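You operate a simulated robot arm through the tools that you are given. There is no shell and no other tool. Be economical: measure what you need, move in short steps, check, and stop when the job is done.

You are at the controls of a simulated two-armed robot. One attempt, no reset.

## Task
Pick up the tin labelled "beans" from the long side counter with one hand, pass it to the other hand and put it on the shelf over the long counter. Set down upright: tin.

It is judged by the outcome, as a careful person would: the job done as asked, and still so three seconds after it is handed in. It fails if anything else is knocked over, pushed out of place, dropped, spilled or broken.

## Robot
Two 7-joint arms with three-finger grippers on one trunk, on a base that drives. Base frame: it is fixed to the floor where the robot stands at the start and does not move with it; the origin is under the middle of the robot, x ahead of it, y to its left, z up; the surface under the hand at the start is at about z = 0.8. Units: m, rad, N and s.
The left shoulder is at the start at [0.052, 0.126, 1.263], the right one opposite. With the tool pointing down near the work surface each hand reaches from about 0.28 to 0.8 m from the robot's upright axis, wherever it stands, measured 20 degrees to its own side. Places, roughly: shelf over the long counter (109x19 cm) [0.64, 0.78, 1.3]. Payload 2.94 kg a hand.
The TCP of each hand is the grasp point between the finger pads, 0.03 m short of the fingertips. In the tool frame z runs along the fingers and y along their closing line. The gripper opens to 0.128 m. The gripper's body begins 0.093 m behind the TCP.
Orientation is that of the tool frame in the base frame, as a unit quaternion [x, y, z, w]. With the fingers straight down and closing along the base's y, the tool's x points along the base's -x, its y along +y and its z along -z.

## Interface
- The arms move only by the tool play_rows. It takes "left_series", "right_series" or both (then of equal length, played together; a hand with none holds still); each is a list of rows, each a list of 3 entries, a list of its own where there are three numbers: the opening in per cent of the stroke, from 0 (shut) to 100 (fully open), then the shift along the tool's x, y, z in units of 250 mm (1.0 is 250 mm), then the turn, a rotation vector about the tool's x, y, z in units of 120 degrees (1.0 is 120 degrees). In form: [[grip, [x, y, z], [wx, wy, wz]], ...]. A call has 1 to 10 rows; each row is the pose to reach, as a shift and turn from the pose commanded when the call began, along the tool's axes at that moment. A call with a number of a shift or a turn outside -1 to 1 is refused whole. Each row takes 0.2 s and may step no farther than 0.05 m and 0.15 rad from the row before; otherwise, or with a gripper value out of range, the whole call is refused. Where a pose cannot be reached the arm comes as near as it can. A force on the tool above 40 N (or 10 N above the force at the start of the call, whichever is more), or a blocked arm, ends the call early, and 0.2 s more pass. Each finger halts on what it meets, pressing with about 28 N; the grip force reading is that of the motor and also rises with nothing between the fingers. The clock runs only during rows and for 0.2 s after the last one: add rows that repeat a pose to give the fingers time. It gives the time, the measured TCP pose, the force on the tool (base axes), the opening and the grip force at its end, in the units of the frame above (readings bear some noise), with the torque about the TCP (base axes, N m) and any sound that the robot's microphone picked up.
- Cameras (640 x 400 px; columns grow to the right, rows downward): "scene" is now at [0.1671, 0.017, 1.464]; the picture's right is [0.19, -0.98, 0.00], its down [-0.26, -0.05, -0.97] and it looks along [0.95, 0.18, -0.26] (base axes); focal length 214 px, centre (320, 200). "left" rides on the left gripper at [0.069, 0.015, -0.12] in its tool frame; the picture's right is [-0.21, 0.98, 0.00], its down [-0.82, -0.18, -0.54] and it looks along [-0.53, -0.12, 0.84] (tool axes); focal length 251 px, centre (320, 200). "right" rides on the right gripper at [0.069, -0.015, -0.12] in its tool frame; the picture's right is [0.21, 0.98, 0.00], its down [-0.82, 0.18, -0.54] and it looks along [-0.53, 0.12, 0.84] (tool axes); focal length 251 px, centre (320, 200). There is no depth. A picture from a camera that has moved, and an enlarged one, comes with that camera's place and axes in the base frame and with its lens.
- camera(camera): a new picture of that camera. The clock stands still meanwhile.
- slide_trunk(by): slides the trunk up (or, below 0, down) by that many m; the arms and the scene camera ride with it, the base frame stays. It gives what a move gives, with no picture.
- steer(legs): drives the robot by 1 to 6 legs, each [ahead, left, turn to the left] in m, m and rad, along the robot's own axes; the way and the turn of a leg run together, so that a leg with both is an arc; at most 1.5 m and 3.142 rad a leg. The arms and the cameras ride along, it lands a little off, and it stops where it bumps. It gives what a move gives.
- head_to(pan, tilt): turns the head with the scene camera to pan (to the left, within 1.396 rad either way) and tilt (down, from -0.506 to 1.204), counted from straight ahead of the robot. It gives what a move gives.
- inspect(camera, box): a new picture of the part [left, top, right, bottom] of that camera's present view, enlarged. The clock stands still meanwhile.
- hand_in(): hands the job in; it is judged then, once.

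Go step by step. Nothing tells you exact positions but the pictures and the camera data: compare them with the known pose of the tool, close in by small moves and look again before you grip or let go. The budget is 120 turns and 100 pictures, counting those below and the enlarged ones. Unless the task says otherwise, let go and move clear before handing in, and close with one line.

The tools are called after "Call:" as name(argument=value, ...) on one line, values as JSON. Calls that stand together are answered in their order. play_rows: Moves the arms, as the interface text tells. Its arguments: {"type":"object","properties":{"left_series":{"type":"array","items":{"type":"array"}},"right_series":{"type":"array","items":{"type":"array"}}},"required":[]} The other tools are called the same way: slide_trunk (by) slides the trunk up or down; steer (legs) drives the base; head_to (pan, tilt) turns the head that bears the scene camera; camera (camera) takes a picture; inspect (camera, box) takes an enlarged picture of a part of a camera's view; hand_in () hands the job in.

At the start:

```text
t: 0.0
left_eef_pos: [0.5234, 0.4289, 1.0008]
left_ee_rot: [0.0, 1.0, 0.0, 0.0]
left_ft_force: [0.3, -0.3, -0.3]
left_ft_torque: [0.01, 0.0, -0.01]
left_finger_gap: 0.1279
left_gripper_force: 0.0
right_eef_pos: [0.3379, -0.031, 1.4852]
right_ee_rot: [0.0, 1.0, 0.0, 0.0]
right_ft_force: [0.3, 1.0, -0.6]
right_ft_torque: [-0.02, 0.02, 0.01]
right_finger_gap: 0.1281
right_gripper_force: 0.0
trunk travel left (down, up): [-0.475, 0.072]
robot x, y, heading: [0.0014, -0.0024, 0.001]
head pan, tilt: [0.188, 0.265]
```

scene: 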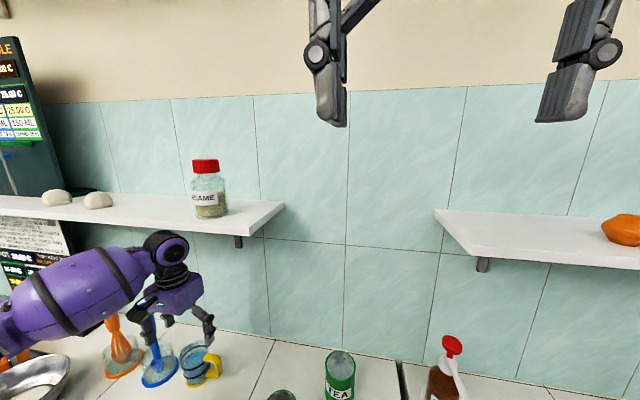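
right: 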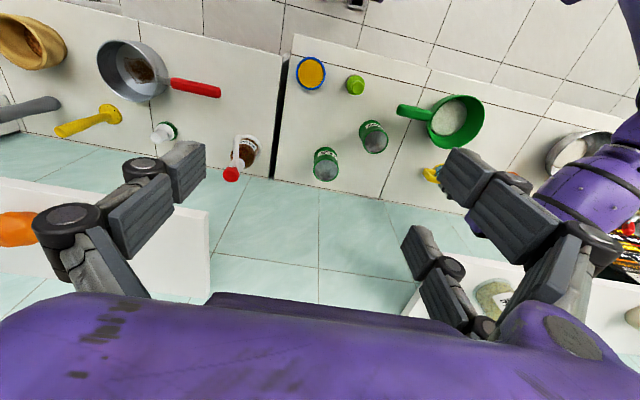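
left: 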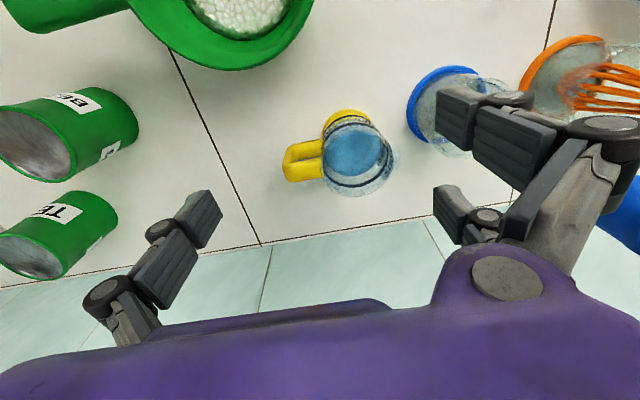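

I see two green tins ahead (one "TEA", one starting "BE…") on the counter and the shelf on the left. I'll tilt the head down to locate the beans tin.

Call:
head_to(pan=0.2, tilt=0.85)

Call:
camera(camera="scene")

Call:
inspect(camera="left", box=[0, 60, 200, 300])

```text
t: 1.0
left_eef_pos: [0.523, 0.4282, 1.0003]
left_ee_rot: [0.0, 1.0, 0.0, 0.0]
left_ft_force: [0.0, 0.7, 0.4]
left_ft_torque: [-0.05, 0.02, 0.01]
left_finger_gap: 0.1281
left_gripper_force: 0.0
right_eef_pos: [0.3368, -0.0316, 1.4844]
right_ee_rot: [0.0, 1.0, 0.001, 0.0]
right_ft_force: [0.3, -0.2, -1.0]
right_ft_torque: [0.03, 0.0, -0.03]
right_finger_gap: 0.128
right_gripper_force: 0.0
trunk travel left (down, up): [-0.475, 0.072]
robot x, y, heading: [0.0002, 0.0046, -0.001]
head pan, tilt: [0.201, 0.85]
```

```text
96 pictures are left
camera scene: at [0.152, 0.0151, 1.4124], right [0.2, -0.98, 0.0], down [-0.74, -0.15, -0.66], along [0.65, 0.13, -0.75], focal length 214 px, centre (320, 200)
```

scene: 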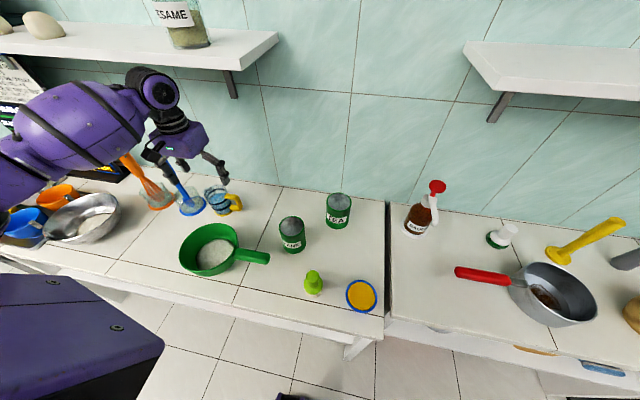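

```text
1.67 times, centred on (100, 180) of left
camera zoom: at [0.4549, 0.4441, 1.1194], right [0.21, 0.98, 0.0], down [0.82, -0.18, 0.54], along [0.53, -0.12, -0.84], focal length 419 px, centre (687, 233)
```

zoom: 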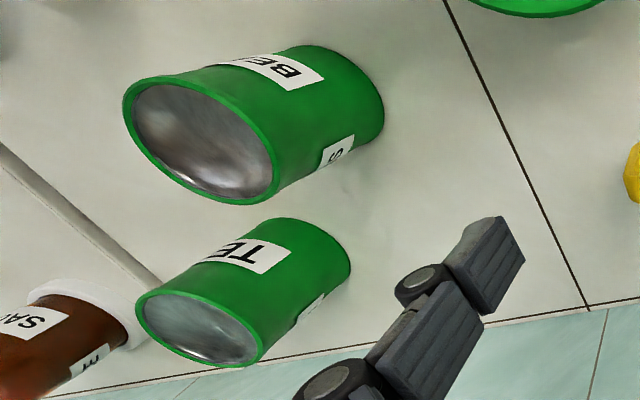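

The tin nearer to me seems to read "BE…S". I'll zoom to read it and measure.

Call:
inspect(camera="scene", box=[260, 170, 390, 320])

Call:
inspect(camera="right", box=[270, 40, 480, 200])

```text
2.67 times, centred on (325, 245) of scene
camera zoom: at [0.152, 0.0151, 1.4124], right [0.2, -0.98, 0.0], down [-0.74, -0.15, -0.66], along [0.65, 0.13, -0.75], focal length 572 px, centre (307, 80)
```

zoom: 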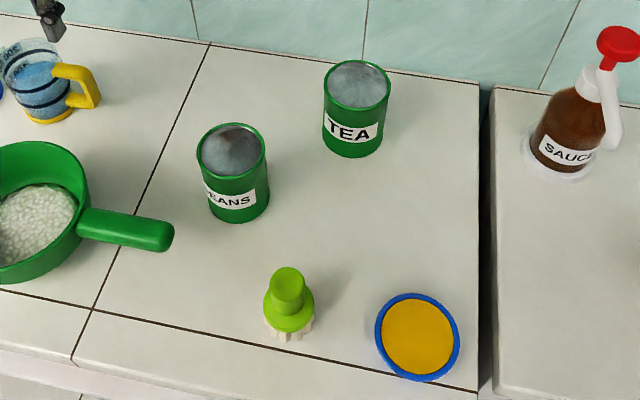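

```text
2.50 times, centred on (375, 120) of right
camera zoom: at [0.2658, -0.0473, 1.6044], right [-0.21, 0.98, 0.0], down [0.82, 0.18, 0.54], along [0.53, 0.12, -0.84], focal length 629 px, centre (182, 400)
```

zoom: 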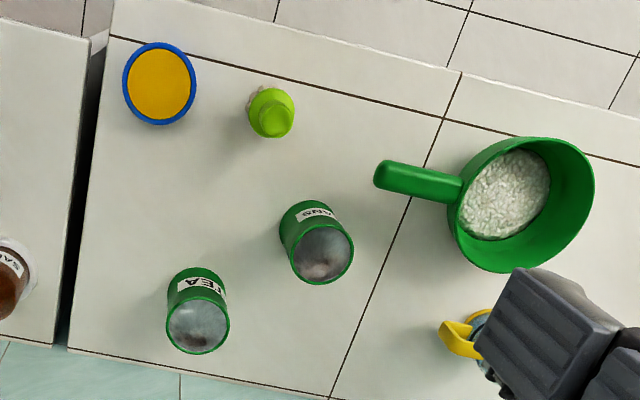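

The "BEANS" tin stands at about (0.483, 0.169), diameter about 0.077, top at about z = 0.895; the free spot on the shelf is between the sesame jar and the stones, around y = 0.57. The right hand will pick the tin from above, so I move it over the tin first.

Call:
play_rows(right_series=[[100, [-0.073, 0.1, 0.12], [0, 0, 0]], [100, [-0.146, 0.2, 0.24], [0, 0, 0]], [100, [-0.219, 0.3, 0.36], [0, 0, 0]], [100, [-0.292, 0.4, 0.48], [0, 0, 0]], [100, [-0.365, 0.5, 0.6], [0, 0, 0]], [100, [-0.438, 0.6, 0.72], [0, 0, 0]], [100, [-0.511, 0.7, 0.84], [0, 0, 0]], [100, [-0.584, 0.802, 0.96], [0, 0, 0]]])

Call:
camera(camera="right")

Call:
camera(camera="scene")

```text
t: 2.8
left_eef_pos: [0.5244, 0.4287, 0.9988]
left_ee_rot: [0.001, 1.0, 0.0, 0.0]
left_ft_force: [-0.2, 0.2, -0.1]
left_ft_torque: [-0.04, 0.02, 0.0]
left_finger_gap: 0.1277
left_gripper_force: 0.1
right_eef_pos: [0.4831, 0.1688, 1.2428]
right_ee_rot: [0.0, 1.0, 0.001, 0.0]
right_ft_force: [0.1, 0.0, 0.1]
right_ft_torque: [-0.02, 0.04, -0.01]
right_finger_gap: 0.1279
right_gripper_force: 0.1
trunk travel left (down, up): [-0.475, 0.072]
robot x, y, heading: [0.001, 0.0004, 0.005]
head pan, tilt: [0.201, 0.85]
```

```text
92 pictures are left
camera right: at [0.4127, 0.1543, 1.3626], right [-0.21, 0.98, 0.0], down [0.82, 0.18, 0.54], along [0.53, 0.12, -0.84], focal length 251 px, centre (320, 200)
```

right: 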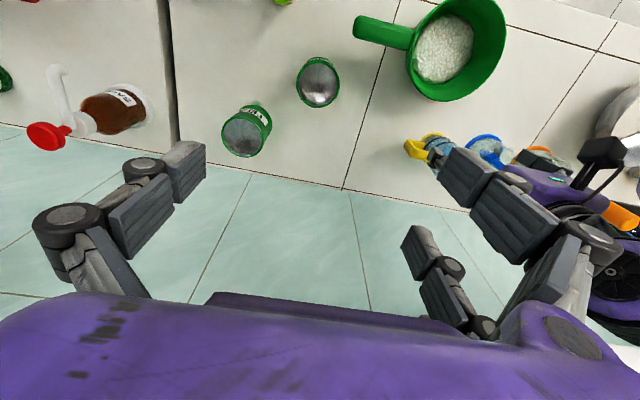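

```text
91 pictures are left
camera scene: at [0.1528, 0.0164, 1.4122], right [0.2, -0.98, 0.0], down [-0.74, -0.15, -0.66], along [0.65, 0.13, -0.75], focal length 214 px, centre (320, 200)
```

scene: 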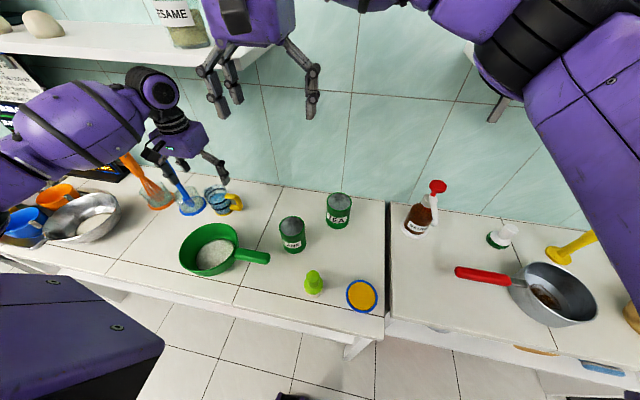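

The right camera puts the tin at about (0.479, 0.168), in agreement. I descend partway and look again.

Call:
play_rows(right_series=[[100, [0.003, 0, 0.19], [0, 0, 0]], [100, [0.006, 0, 0.38], [0, 0, 0]], [100, [0.009, 0, 0.57], [0, 0, 0]], [100, [0.012, 0, 0.76], [0, 0, 0]], [100, [0.012, 0, 0.95], [0, 0, 0]]])

Call:
camera(camera="right")

Call:
inspect(camera="scene", box=[200, 140, 360, 270])

```text
t: 4.0
left_eef_pos: [0.5244, 0.4277, 1.0003]
left_ee_rot: [0.0, 1.0, 0.0, 0.0]
left_ft_force: [1.3, -0.5, -0.8]
left_ft_torque: [-0.02, 0.02, 0.02]
left_finger_gap: 0.1281
left_gripper_force: 0.1
right_eef_pos: [0.4787, 0.1681, 1.008]
right_ee_rot: [0.0, 1.0, -0.001, 0.0]
right_ft_force: [0.8, -0.1, -0.3]
right_ft_torque: [-0.01, 0.01, 0.03]
right_finger_gap: 0.1277
right_gripper_force: 0.0
trunk travel left (down, up): [-0.475, 0.072]
robot x, y, heading: [-0.0009, 0.0012, 0.001]
head pan, tilt: [0.201, 0.85]
```

```text
90 pictures are left
camera right: at [0.4086, 0.1531, 1.1271], right [-0.21, 0.98, 0.0], down [0.82, 0.18, 0.54], along [0.53, 0.12, -0.84], focal length 251 px, centre (320, 200)
```

right: 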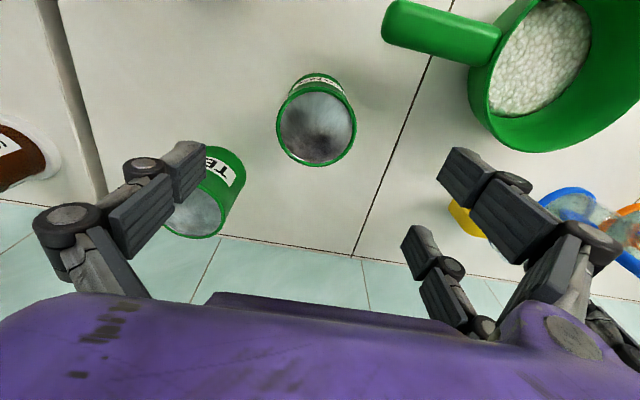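

```text
3.08 times, centred on (280, 205) of scene
camera zoom: at [0.1525, 0.015, 1.4123], right [0.2, -0.98, 0.0], down [-0.74, -0.15, -0.66], along [0.65, 0.13, -0.75], focal length 660 px, centre (443, 185)
```

zoom: 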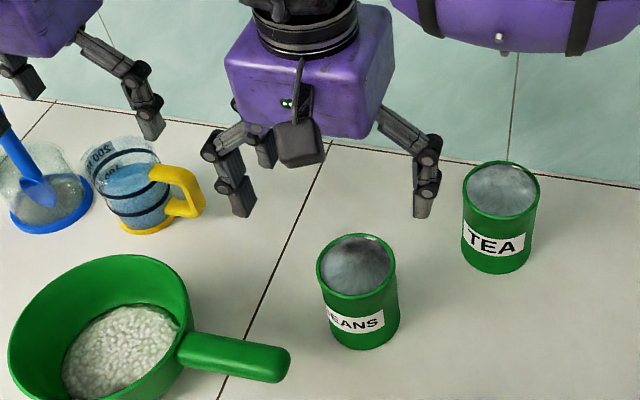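

The tin is centred under the fingers at about (0.477, 0.166) and the fingers have clear room. I descend to z = 0.877, then close.

Call:
play_rows(right_series=[[100, [0.003, -0.004, 0.18], [0, 0, 0]], [100, [0.004, -0.006, 0.36], [0, 0, 0]], [100, [0.004, -0.006, 0.524], [0, 0, 0]]])

Call:
inspect(camera="scene", box=[220, 160, 360, 270])

Call:
camera(camera="right")

```text
t: 4.8
left_eef_pos: [0.524, 0.4283, 1.0002]
left_ee_rot: [0.0, 1.0, 0.001, 0.0]
left_ft_force: [0.4, 0.4, 0.5]
left_ft_torque: [0.0, -0.02, 0.0]
left_finger_gap: 0.128
left_gripper_force: 0.0
right_eef_pos: [0.4789, 0.1671, 0.8773]
right_ee_rot: [0.0, 1.0, 0.001, 0.001]
right_ft_force: [-0.3, -0.1, 0.3]
right_ft_torque: [0.01, 0.01, -0.01]
right_finger_gap: 0.1279
right_gripper_force: 0.0
trunk travel left (down, up): [-0.475, 0.072]
robot x, y, heading: [-0.0021, -0.0017, -0.001]
head pan, tilt: [0.201, 0.85]
```

```text
3.64 times, centred on (290, 215) of scene
camera zoom: at [0.1523, 0.0152, 1.4123], right [0.2, -0.98, 0.0], down [-0.74, -0.15, -0.66], along [0.65, 0.13, -0.75], focal length 780 px, centre (429, 146)
```

zoom: 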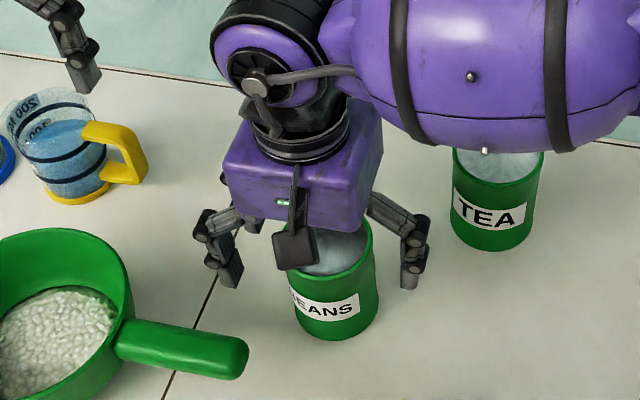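

```text
87 pictures are left
camera right: at [0.4071, 0.1518, 0.9956], right [-0.21, 0.98, 0.0], down [0.82, 0.18, 0.54], along [0.53, 0.12, -0.84], focal length 251 px, centre (320, 200)
```

right: 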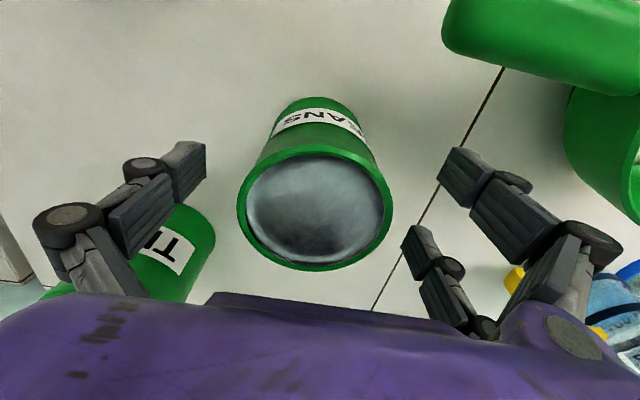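

The tin is about 4 mm nearer to the robot than the TCP. I correct that and close the fingers.

Call:
play_rows(right_series=[[100, [0.014, -0.008, 0], [0, 0, 0]], [40, [0.014, -0.008, 0], [0, 0, 0]], [40, [0.014, -0.008, 0], [0, 0, 0]], [40, [0.014, -0.008, 0], [0, 0, 0]], [40, [0.014, -0.008, 0], [0, 0, 0]]])

```text
t: 6.0
left_eef_pos: [0.5228, 0.4279, 1.0003]
left_ee_rot: [0.0, 1.0, 0.0, 0.0]
left_ft_force: [-0.9, 1.1, 0.1]
left_ft_torque: [0.0, -0.03, -0.01]
left_finger_gap: 0.1279
left_gripper_force: 0.0
right_eef_pos: [0.4742, 0.1643, 0.8774]
right_ee_rot: [0.0, 1.0, 0.001, 0.0]
right_ft_force: [0.7, -1.5, -0.3]
right_ft_torque: [-0.14, -0.01, -0.01]
right_finger_gap: 0.0711
right_gripper_force: 28.6
trunk travel left (down, up): [-0.475, 0.072]
robot x, y, heading: [0.005, -0.0004, 0.002]
head pan, tilt: [0.201, 0.85]
```

The tin is gripped (gap 0.071). I lift straight up.

Call:
play_rows(right_series=[[40, [0, 0, -0.08], [0, 0, 0]], [40, [0, 0, -0.24], [0, 0, 0]], [40, [0, 0, -0.42], [0, 0, 0]], [40, [0, 0, -0.6], [0, 0, 0]], [40, [0, 0, -0.78], [0, 0, 0]], [40, [0, 0, -0.96], [0, 0, 0]], [40, [-0.08, -0.08, -1.0], [0, 0, 0]], [40, [-0.18, -0.18, -1.0], [0, 0, 0]]])

Call:
camera(camera="scene")

```text
t: 7.8
left_eef_pos: [0.5252, 0.4277, 1.0004]
left_ee_rot: [0.0, 1.0, 0.001, 0.0]
left_ft_force: [-0.4, -0.1, -0.6]
left_ft_torque: [0.06, 0.0, 0.01]
left_finger_gap: 0.128
left_gripper_force: 0.1
right_eef_pos: [0.5208, 0.1174, 1.1271]
right_ee_rot: [0.0, 1.0, -0.001, -0.001]
right_ft_force: [0.1, 0.8, -3.7]
right_ft_torque: [0.02, 0.02, 0.02]
right_finger_gap: 0.0712
right_gripper_force: 28.6
trunk travel left (down, up): [-0.475, 0.072]
robot x, y, heading: [0.0002, 0.0, -0.003]
head pan, tilt: [0.201, 0.85]
```

```text
86 pictures are left
camera scene: at [0.153, 0.014, 1.4122], right [0.2, -0.98, 0.0], down [-0.74, -0.15, -0.66], along [0.65, 0.13, -0.75], focal length 214 px, centre (320, 200)
```

scene: 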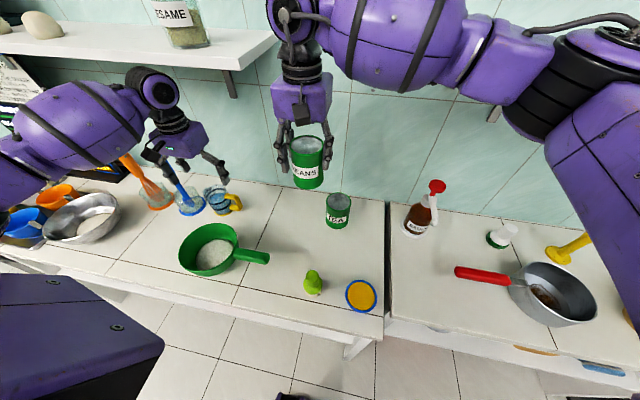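

The tin is held clear. Now I raise and retract the left hand while turning it from pointing down to pointing forward.

Call:
play_rows(left_series=[[100, [0.04, 0, -0.08], [0, -0.07, 0]], [100, [0.08, 0, -0.16], [0, -0.14, 0]], [100, [0.12, 0, -0.24], [0, -0.21, 0]], [100, [0.16, 0, -0.32], [0, -0.28, 0]], [100, [0.2, 0, -0.4], [0, -0.35, 0]], [100, [0.24, 0, -0.4], [0, -0.42, 0]], [100, [0.28, 0, -0.4], [0, -0.49, 0]], [100, [0.32, 0, -0.4], [0, -0.56, 0]], [100, [0.36, 0, -0.4], [0, -0.63, 0]], [100, [0.4, 0, -0.4], [0, -0.7, 0]]])

Call:
camera(camera="scene")

```text
t: 10.0
left_eef_pos: [0.4224, 0.4275, 1.099]
left_ee_rot: [0.001, 0.742, 0.0, 0.67]
left_ft_force: [-0.2, 0.4, -0.4]
left_ft_torque: [-0.01, -0.01, -0.03]
left_finger_gap: 0.1282
left_gripper_force: 0.1
right_eef_pos: [0.519, 0.1181, 1.1251]
right_ee_rot: [0.0, 1.0, 0.0, 0.0]
right_ft_force: [-0.3, 0.4, -4.5]
right_ft_torque: [-0.04, 0.01, -0.03]
right_finger_gap: 0.071
right_gripper_force: 28.2
trunk travel left (down, up): [-0.475, 0.072]
robot x, y, heading: [-0.0045, -0.0025, -0.001]
head pan, tilt: [0.201, 0.85]
```

```text
85 pictures are left
camera scene: at [0.1516, 0.015, 1.4124], right [0.2, -0.98, 0.0], down [-0.74, -0.15, -0.66], along [0.65, 0.13, -0.75], focal length 214 px, centre (320, 200)
```

scene: 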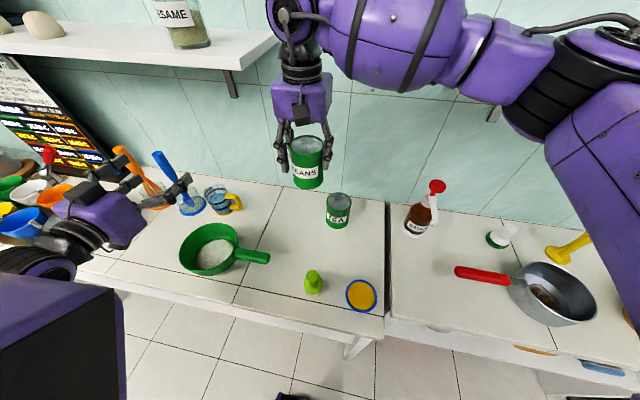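

The left hand now points nearly forward. I finish levelling and yaw it 45° towards the tin.

Call:
play_rows(left_series=[[100, [0, 0, 0], [0.0624, -0.0079, 0.0033]], [100, [0, 0, 0], [0.1249, -0.0158, 0.0065]], [100, [0, 0, 0], [0.1873, -0.0237, 0.0098]], [100, [0, 0, 0], [0.2497, -0.0315, 0.0131]], [100, [0, 0, 0], [0.3122, -0.0394, 0.0163]], [100, [0, 0, 0], [0.3746, -0.0473, 0.0196]]])

Call:
camera(camera="scene")

Call:
camera(camera="left")

```text
t: 11.4
left_eef_pos: [0.424, 0.4283, 1.0991]
left_ee_rot: [0.271, 0.653, -0.271, 0.653]
left_ft_force: [0.1, -0.8, -0.6]
left_ft_torque: [0.0, 0.01, -0.02]
left_finger_gap: 0.1281
left_gripper_force: 0.0
right_eef_pos: [0.5191, 0.1197, 1.1256]
right_ee_rot: [0.001, 1.0, 0.0, 0.0]
right_ft_force: [1.1, 0.4, -4.2]
right_ft_torque: [-0.03, 0.04, -0.01]
right_finger_gap: 0.0711
right_gripper_force: 28.1
trunk travel left (down, up): [-0.475, 0.072]
robot x, y, heading: [0.0015, 0.0001, 0.0]
head pan, tilt: [0.201, 0.85]
```

```text
84 pictures are left
camera scene: at [0.1537, 0.0199, 1.4145], right [0.25, -0.97, 0.0], down [-0.71, -0.18, -0.68], along [0.66, 0.17, -0.73], focal length 214 px, centre (320, 200)
```

scene: 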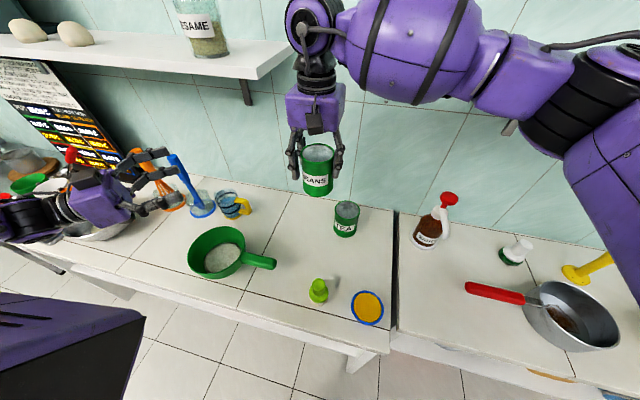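

```text
83 pictures are left
camera left: at [0.3504, 0.5252, 1.0295], right [0.69, 0.69, 0.21], down [-0.51, 0.26, 0.82], along [0.51, -0.68, 0.53], focal length 251 px, centre (320, 200)
```

left: 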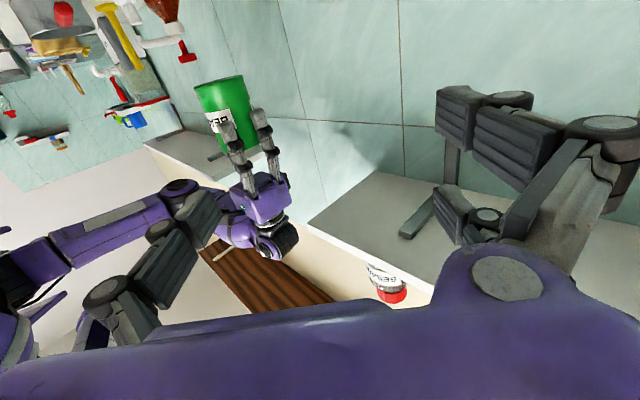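

The left hand is level, pointing at the tin's side. I bring it to a pre-grasp point 14 cm short of the tin, at 2 cm above the tin's bottom.

Call:
play_rows(left_series=[[100, [0.023, -0.12, 0.117], [0, 0, 0]], [100, [0.046, -0.24, 0.234], [0, 0, 0]], [100, [0.07, -0.36, 0.351], [0, 0, 0]], [100, [0.093, -0.48, 0.468], [0, 0, 0]], [100, [0.116, -0.602, 0.586], [0, 0, 0]]])

Call:
head_to(pan=0.3, tilt=0.6)

Call:
camera(camera="scene")

Call:
camera(camera="left")

Call:
camera(camera="right")

```text
t: 12.6
left_eef_pos: [0.421, 0.2169, 1.0711]
left_ee_rot: [0.27, 0.654, -0.27, 0.653]
left_ft_force: [0.7, 0.4, 0.1]
left_ft_torque: [0.02, 0.0, 0.04]
left_finger_gap: 0.1275
left_gripper_force: 0.1
right_eef_pos: [0.5202, 0.1177, 1.1258]
right_ee_rot: [0.0, 1.0, 0.0, 0.001]
right_ft_force: [-0.5, 0.2, -3.6]
right_ft_torque: [0.04, 0.02, 0.01]
right_finger_gap: 0.071
right_gripper_force: 28.3
trunk travel left (down, up): [-0.475, 0.072]
robot x, y, heading: [-0.0007, 0.0038, -0.005]
head pan, tilt: [0.201, 0.85]
```

```text
t: 13.4
left_eef_pos: [0.4217, 0.2193, 1.0713]
left_ee_rot: [0.27, 0.653, -0.271, 0.654]
left_ft_force: [-0.5, -0.5, -0.1]
left_ft_torque: [0.02, 0.03, -0.02]
left_finger_gap: 0.1277
left_gripper_force: 0.0
right_eef_pos: [0.52, 0.1205, 1.1254]
right_ee_rot: [0.0, 1.0, 0.0, -0.001]
right_ft_force: [-0.9, 0.4, -3.9]
right_ft_torque: [0.02, 0.0, -0.02]
right_finger_gap: 0.0707
right_gripper_force: 27.8
trunk travel left (down, up): [-0.475, 0.072]
robot x, y, heading: [-0.0018, -0.0023, -0.001]
head pan, tilt: [0.3, 0.6]
```

```text
82 pictures are left
camera scene: at [0.16, 0.0259, 1.4331], right [0.3, -0.96, 0.0], down [-0.54, -0.17, -0.82], along [0.79, 0.24, -0.57], focal length 214 px, centre (320, 200)
```

scene: 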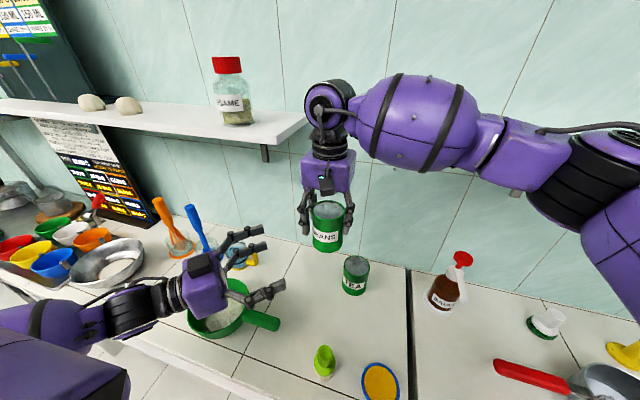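

```text
81 pictures are left
camera left: at [0.3475, 0.3149, 1.0012], right [0.69, 0.69, 0.21], down [-0.51, 0.25, 0.82], along [0.51, -0.68, 0.53], focal length 251 px, centre (320, 200)
```

left: 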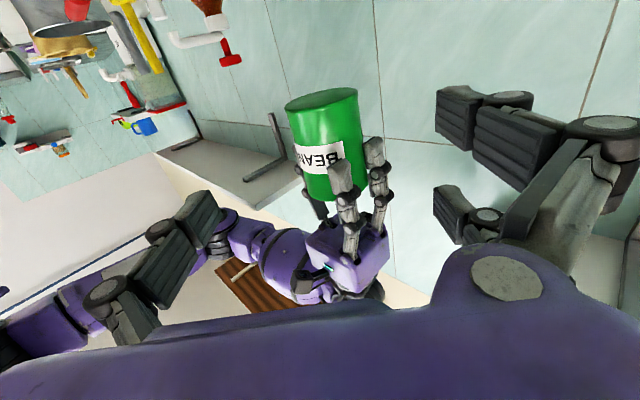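

```text
80 pictures are left
camera right: at [0.4491, 0.1042, 1.2456], right [-0.21, 0.98, 0.0], down [0.82, 0.18, 0.54], along [0.53, 0.12, -0.84], focal length 251 px, centre (320, 200)
```

right: 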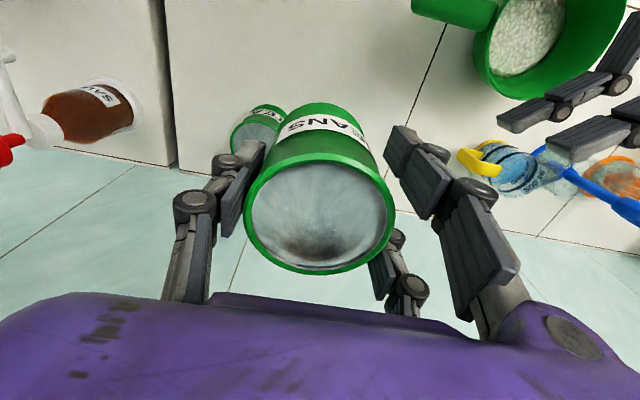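

The tin's axis is at about (0.521, 0.120) with its bottom at about z = 1.05; the left fingers will pass below the right fingertips. I advance to the grasp position without closing yet.

Call:
play_rows(left_series=[[100, [-0.012, 0.003, 0.14], [0, 0, 0]], [100, [-0.012, 0.006, 0.28], [0, 0, 0]], [100, [-0.012, 0.006, 0.42], [0, 0, 0]], [100, [-0.012, 0.006, 0.55], [0, 0, 0]]])

Call:
camera(camera="left")

Call:
inspect(camera="scene", box=[220, 130, 400, 300])

Call:
camera(camera="right")

```text
t: 14.4
left_eef_pos: [0.522, 0.1201, 1.0735]
left_ee_rot: [0.27, 0.654, -0.27, 0.653]
left_ft_force: [0.2, -0.5, -0.8]
left_ft_torque: [-0.04, -0.02, 0.0]
left_finger_gap: 0.1279
left_gripper_force: 0.1
right_eef_pos: [0.5222, 0.1189, 1.1258]
right_ee_rot: [0.0, 1.0, 0.0, -0.001]
right_ft_force: [0.3, 0.0, -4.3]
right_ft_torque: [0.04, 0.06, -0.02]
right_finger_gap: 0.0711
right_gripper_force: 27.4
trunk travel left (down, up): [-0.475, 0.072]
robot x, y, heading: [0.0018, 0.001, 0.0]
head pan, tilt: [0.3, 0.6]
```

```text
79 pictures are left
camera left: at [0.4474, 0.2168, 1.0036], right [0.69, 0.69, 0.21], down [-0.51, 0.25, 0.82], along [0.51, -0.68, 0.53], focal length 251 px, centre (320, 200)
```

left: 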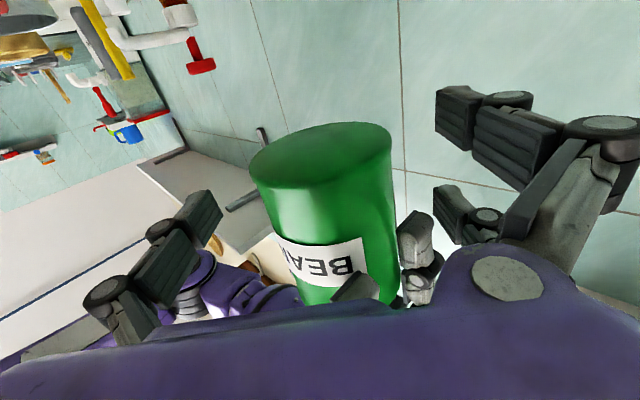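

```text
2.35 times, centred on (310, 215) of scene
camera zoom: at [0.1615, 0.0251, 1.433], right [0.3, -0.96, 0.0], down [-0.54, -0.17, -0.82], along [0.79, 0.24, -0.57], focal length 505 px, centre (344, 165)
```

zoom: 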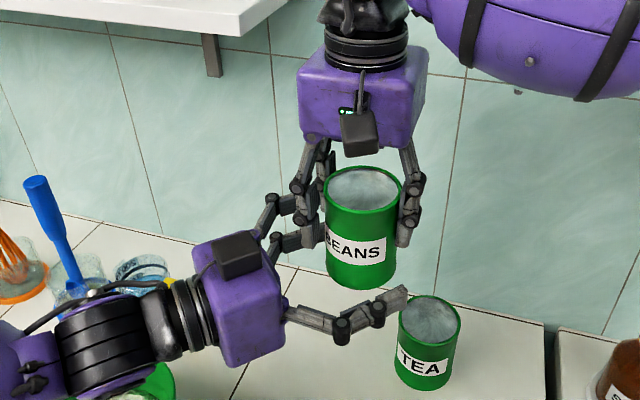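

```text
77 pictures are left
camera right: at [0.4504, 0.1035, 1.2452], right [-0.21, 0.98, 0.0], down [0.82, 0.18, 0.54], along [0.53, 0.12, -0.84], focal length 251 px, centre (320, 200)
```

right: 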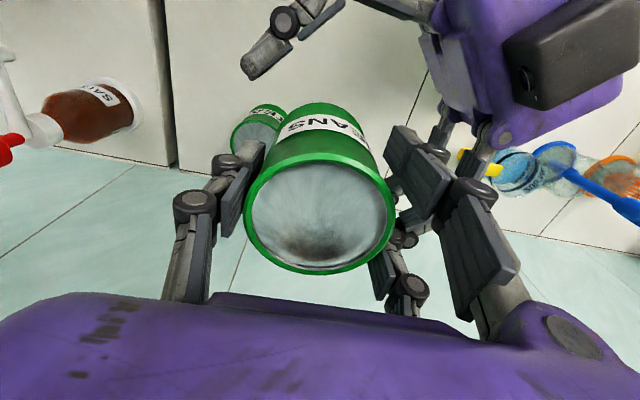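

The left fingers straddle the lower half of the tin; it sits about 5 mm towards the tool's +y. I shift by that and close.

Call:
play_rows(left_series=[[100, [0, 0.018, 0], [0, 0, 0]], [80, [0, 0.018, 0], [0, 0, 0]], [65, [0, 0.018, 0], [0, 0, 0]]])

Call:
camera(camera="left")

Call:
inspect(camera="scene", box=[220, 130, 400, 300])

```text
t: 15.2
left_eef_pos: [0.5239, 0.1253, 1.0712]
left_ee_rot: [0.268, 0.655, -0.268, 0.653]
left_ft_force: [12.1, 19.6, -2.1]
left_ft_torque: [-0.46, 0.59, 0.11]
left_finger_gap: 0.0996
left_gripper_force: 12.0
right_eef_pos: [0.5199, 0.1174, 1.1246]
right_ee_rot: [0.0, 1.0, -0.003, -0.002]
right_ft_force: [-13.0, -18.8, -3.1]
right_ft_torque: [-0.47, 0.06, -0.11]
right_finger_gap: 0.0708
right_gripper_force: 28.2
trunk travel left (down, up): [-0.475, 0.072]
robot x, y, heading: [0.0044, -0.0033, 0.0]
head pan, tilt: [0.3, 0.6]
```

```text
76 pictures are left
camera left: at [0.45, 0.2227, 1.0033], right [0.69, 0.69, 0.21], down [-0.51, 0.25, 0.82], along [0.52, -0.68, 0.52], focal length 251 px, centre (320, 200)
```

left: 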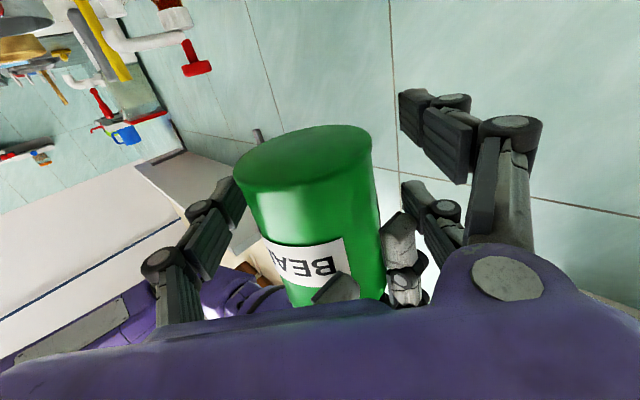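

```text
2.35 times, centred on (310, 215) of scene
camera zoom: at [0.1601, 0.0258, 1.4332], right [0.3, -0.96, 0.0], down [-0.54, -0.17, -0.82], along [0.79, 0.24, -0.57], focal length 505 px, centre (344, 165)
```

zoom: 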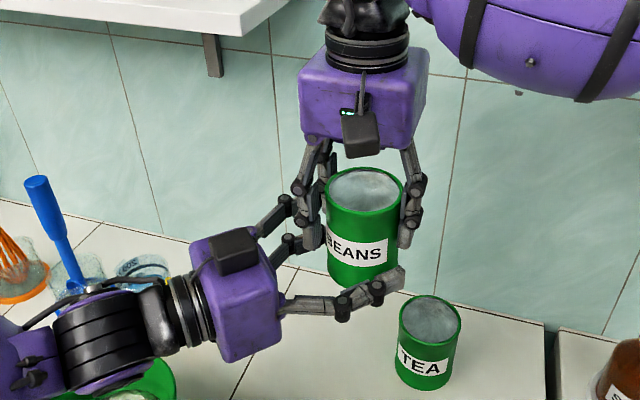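

The left upper finger met the right hand's fingers: each hand evidently has one finger on −y and a spread pair on +y. I'll open and back off, then re-plan so that the right hand's single finger faces the left palm.

Call:
play_rows(left_series=[[80, [0, -0.018, 0], [0, 0, 0]], [100, [0, -0.018, 0], [0, 0, 0]], [100, [0, -0.018, -0.16], [0, 0, 0]], [100, [0, -0.018, -0.32], [0, 0, 0]], [100, [0, -0.018, -0.48], [0, 0, 0]], [100, [0, -0.018, -0.64], [0, 0, 0]], [100, [0, -0.018, -0.8], [0, 0, 0]]])

Call:
inspect(camera="scene", box=[220, 130, 400, 300])

Call:
camera(camera="right")

```text
t: 16.8
left_eef_pos: [0.376, 0.2625, 1.0752]
left_ee_rot: [0.271, 0.653, -0.272, 0.653]
left_ft_force: [-0.7, 0.3, -0.3]
left_ft_torque: [-0.02, 0.04, 0.0]
left_finger_gap: 0.1281
left_gripper_force: 0.1
right_eef_pos: [0.5196, 0.1188, 1.1277]
right_ee_rot: [0.0, 1.0, 0.0, 0.0]
right_ft_force: [-0.2, -0.1, -4.1]
right_ft_torque: [0.0, 0.01, 0.01]
right_finger_gap: 0.071
right_gripper_force: 28.3
trunk travel left (down, up): [-0.475, 0.072]
robot x, y, heading: [-0.0026, 0.0019, -0.0]
head pan, tilt: [0.3, 0.6]
```

```text
2.35 times, centred on (310, 215) of scene
camera zoom: at [0.159, 0.0257, 1.4333], right [0.3, -0.96, 0.0], down [-0.54, -0.17, -0.83], along [0.79, 0.24, -0.56], focal length 505 px, centre (344, 165)
```

zoom: 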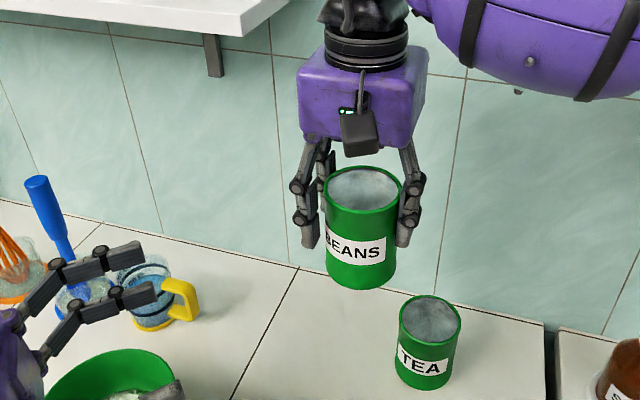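

```text
73 pictures are left
camera right: at [0.4483, 0.104, 1.246], right [-0.21, 0.98, 0.0], down [0.82, 0.18, 0.54], along [0.53, 0.12, -0.84], focal length 251 px, centre (320, 200)
```

right: 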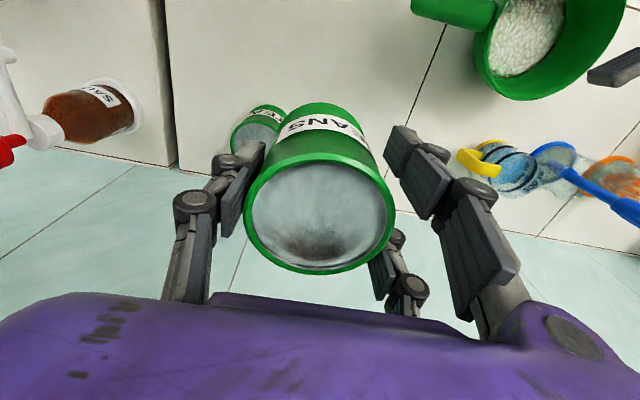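

The tin is still secure. I rotate the right hand about the vertical so its single finger faces the left palm (110° in two calls).

Call:
play_rows(right_series=[[40, [-0.03, 0, 0], [0, 0, 0.07]], [40, [-0.06, -0.01, 0], [0, 0, 0.14]], [40, [-0.09, -0.02, 0], [0, 0, 0.21]], [40, [-0.12, -0.03, 0], [0, 0, 0.28]], [40, [-0.12, -0.04, 0], [0, 0, 0.35]], [40, [-0.12, -0.04, 0], [0, 0, 0.42]], [40, [-0.12, -0.04, 0], [0, 0, 0.49]], [40, [-0.12, -0.04, 0], [0, 0, 0.56]], [40, [-0.12, -0.04, 0], [0, 0, 0.63]], [40, [-0.12, -0.04, 0], [0, 0, 0.7]]])

Call:
camera(camera="scene")

```text
t: 19.0
left_eef_pos: [0.3769, 0.2638, 1.0729]
left_ee_rot: [0.271, 0.653, -0.27, 0.653]
left_ft_force: [-0.6, -0.6, -0.7]
left_ft_torque: [0.05, 0.03, 0.02]
left_finger_gap: 0.1279
left_gripper_force: 0.1
right_eef_pos: [0.5493, 0.1108, 1.1265]
right_ee_rot: [0.67, 0.743, 0.0, 0.0]
right_ft_force: [0.2, 0.0, -4.1]
right_ft_torque: [0.02, 0.01, -0.02]
right_finger_gap: 0.0709
right_gripper_force: 28.1
trunk travel left (down, up): [-0.475, 0.072]
robot x, y, heading: [0.0006, -0.0032, 0.004]
head pan, tilt: [0.3, 0.6]
```

```text
72 pictures are left
camera scene: at [0.1601, 0.0256, 1.4332], right [0.3, -0.96, 0.0], down [-0.54, -0.17, -0.82], along [0.79, 0.24, -0.57], focal length 214 px, centre (320, 200)
```

scene: 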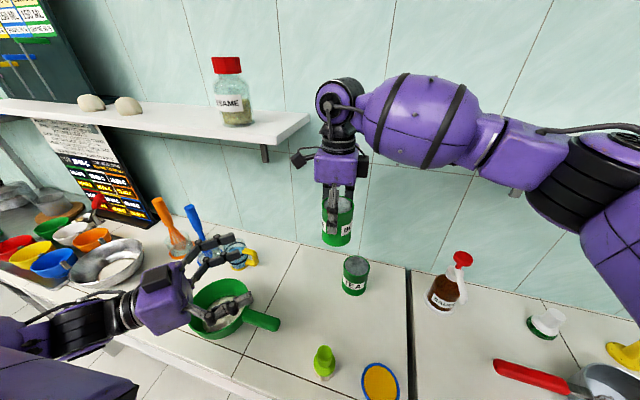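

The rotation works. I finish it and at the same time bring the left hand to its new pre-grasp pose (yaw −20°, z = 1.10).

Call:
play_rows(left_series=[[100, [-0.026, -0.05, 0.089], [-0.052, 0, 0]], [100, [-0.052, -0.099, 0.178], [-0.104, 0, 0]], [100, [-0.078, -0.149, 0.267], [-0.156, 0, 0]], [100, [-0.104, -0.198, 0.356], [-0.208, 0, 0]]], right_series=[[40, [0, 0, 0], [0, 0, 0.054]], [40, [0, 0, 0], [0, 0, 0.108]], [40, [0, 0, 0], [0, 0, 0.162]], [40, [0, 0, 0], [0, 0, 0.2167]]])

Call:
inspect(camera="scene", box=[200, 120, 400, 300])

Call:
camera(camera="left")

Call:
camera(camera="right")

```text
t: 20.0
left_eef_pos: [0.4373, 0.1787, 1.05]
left_ee_rot: [0.122, 0.697, -0.124, 0.696]
left_ft_force: [-0.5, -0.6, 0.3]
left_ft_torque: [0.03, 0.01, 0.04]
left_finger_gap: 0.1276
left_gripper_force: 0.1
left hand out of reach, approached as far as the arm can: row 2, 3, 4
right_eef_pos: [0.5501, 0.1073, 1.126]
right_ee_rot: [0.82, 0.573, 0.0, -0.001]
right_ft_force: [-0.2, -0.4, -4.4]
right_ft_torque: [0.11, -0.02, -0.02]
right_finger_gap: 0.0711
right_gripper_force: 28.1
trunk travel left (down, up): [-0.475, 0.072]
robot x, y, heading: [0.0019, -0.0, -0.002]
head pan, tilt: [0.3, 0.6]
```

```text
2.22 times, centred on (300, 210) of scene
camera zoom: at [0.1602, 0.0229, 1.4332], right [0.3, -0.96, 0.0], down [-0.54, -0.17, -0.83], along [0.79, 0.24, -0.56], focal length 477 px, centre (364, 178)
```

zoom: 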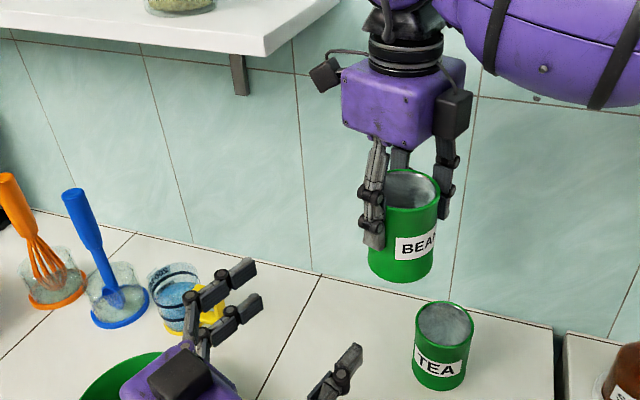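

```text
70 pictures are left
camera left: at [0.3299, 0.235, 0.9808], right [0.34, 0.92, 0.21], down [-0.57, 0.02, 0.82], along [0.75, -0.4, 0.53], focal length 251 px, centre (320, 200)
```

left: 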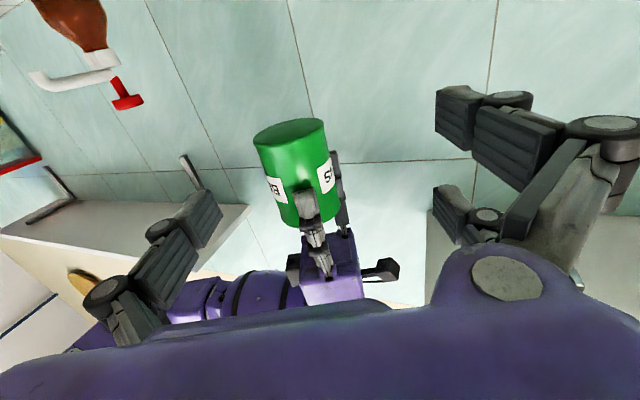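

```text
69 pictures are left
camera right: at [0.5584, 0.1772, 1.2461], right [0.99, -0.14, 0.0], down [-0.11, -0.83, 0.54], along [-0.07, -0.53, -0.84], focal length 251 px, centre (320, 200)
```

right: 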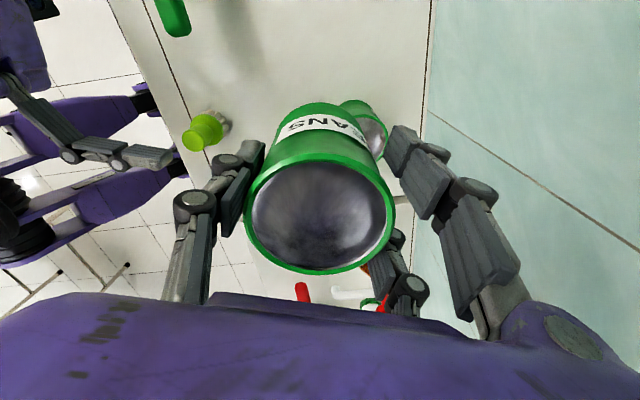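

The left arm could not fold that close to the shoulder, so I move the handover 5 cm farther out and 2 cm lower.

Call:
play_rows(left_series=[[100, [0, 0, 0], [0, 0, 0]], [100, [0, 0, 0], [0, 0, 0]], [100, [0.04, 0.025, 0.15], [0, 0, 0]], [100, [0.08, 0.049, 0.293], [0, 0, 0]]], right_series=[[40, [0.02, 0.05, 0.02], [0, 0, 0]], [40, [0.04, 0.1, 0.05], [0, 0, 0]], [40, [0.069, 0.188, 0.08], [0, 0, 0]], [40, [0.069, 0.188, 0.08], [0, 0, 0]]])

Call:
camera(camera="scene")

Call:
camera(camera="left")

```text
t: 21.0
left_eef_pos: [0.5106, 0.1661, 1.0303]
left_ee_rot: [0.124, 0.697, -0.123, 0.695]
left_ft_force: [-0.6, 0.6, -0.7]
left_ft_torque: [0.0, 0.01, 0.01]
left_finger_gap: 0.1278
left_gripper_force: 0.0
right_eef_pos: [0.6017, 0.1089, 1.1066]
right_ee_rot: [0.819, 0.573, -0.001, 0.0]
right_ft_force: [-1.1, -0.2, -3.6]
right_ft_torque: [0.03, 0.0, 0.03]
right_finger_gap: 0.0711
right_gripper_force: 28.5
trunk travel left (down, up): [-0.475, 0.072]
robot x, y, heading: [0.0009, -0.0013, 0.002]
head pan, tilt: [0.3, 0.6]
```

```text
68 pictures are left
camera scene: at [0.1608, 0.0252, 1.4331], right [0.3, -0.96, 0.0], down [-0.54, -0.17, -0.82], along [0.79, 0.24, -0.57], focal length 214 px, centre (320, 200)
```

scene: 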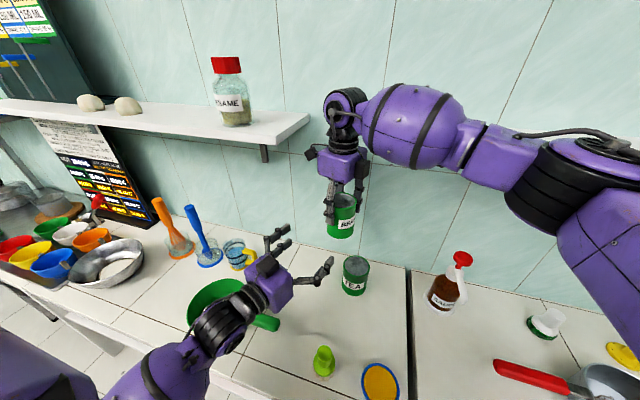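

```text
67 pictures are left
camera left: at [0.4043, 0.2229, 0.9603], right [0.33, 0.92, 0.21], down [-0.57, 0.01, 0.82], along [0.75, -0.4, 0.53], focal length 251 px, centre (320, 200)
```

left: 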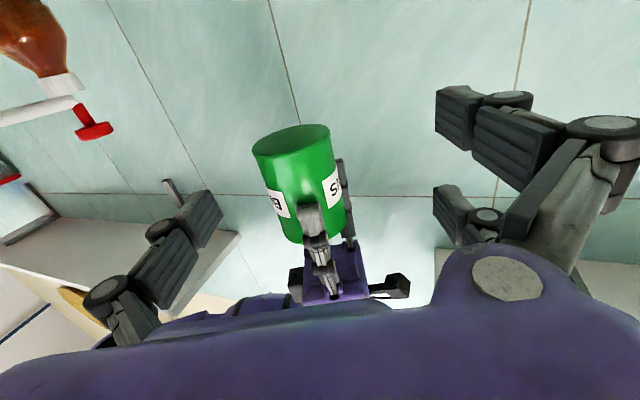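

The handover spot works. I raise the left hand to mid-tin height and line it up with the tin's axis.

Call:
play_rows(left_series=[[100, [-0.1, -0.048, 0], [0, 0, 0]], [100, [-0.2, -0.096, 0], [0, 0, 0]]])

Call:
camera(camera="left")

Call:
inspect(camera="scene", box=[230, 150, 400, 300])

Call:
camera(camera="right")

```text
t: 21.6
left_eef_pos: [0.5028, 0.144, 1.0797]
left_ee_rot: [0.123, 0.696, -0.123, 0.696]
left_ft_force: [-0.1, 0.1, 0.0]
left_ft_torque: [0.0, 0.01, -0.01]
left_finger_gap: 0.1281
left_gripper_force: 0.0
right_eef_pos: [0.6009, 0.1097, 1.1061]
right_ee_rot: [0.819, 0.574, -0.001, 0.0]
right_ft_force: [0.1, -0.4, -3.7]
right_ft_torque: [0.02, 0.03, -0.01]
right_finger_gap: 0.071
right_gripper_force: 28.0
trunk travel left (down, up): [-0.475, 0.072]
robot x, y, heading: [-0.0016, -0.0022, 0.001]
head pan, tilt: [0.3, 0.6]
```

```text
66 pictures are left
camera left: at [0.3953, 0.2009, 1.0108], right [0.33, 0.92, 0.21], down [-0.57, 0.01, 0.82], along [0.75, -0.4, 0.53], focal length 251 px, centre (320, 200)
```

left: 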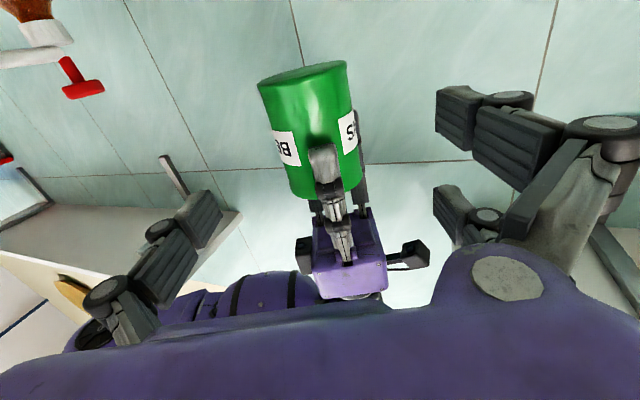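

```text
2.67 times, centred on (315, 225) of scene
camera zoom: at [0.16, 0.0253, 1.4332], right [0.3, -0.96, 0.0], down [-0.54, -0.17, -0.83], along [0.79, 0.24, -0.56], focal length 572 px, centre (333, 133)
```

zoom: 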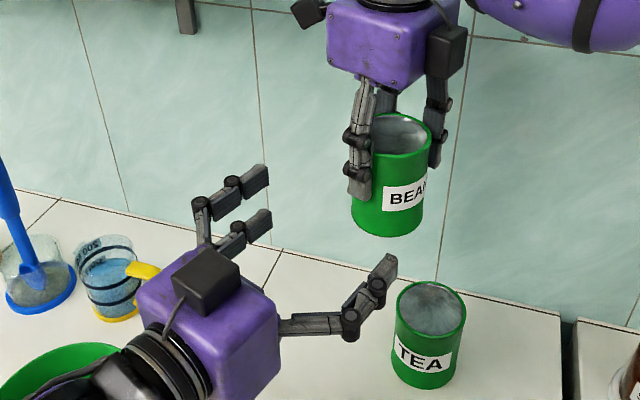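

```text
64 pictures are left
camera right: at [0.6086, 0.1795, 1.226], right [0.99, -0.13, 0.0], down [-0.11, -0.83, 0.54], along [-0.07, -0.54, -0.84], focal length 251 px, centre (320, 200)
```

right: 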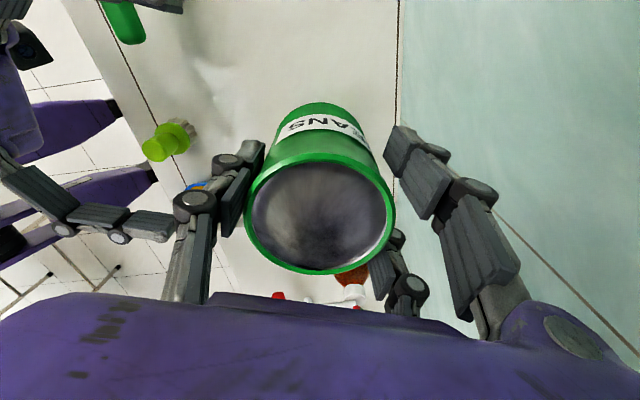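

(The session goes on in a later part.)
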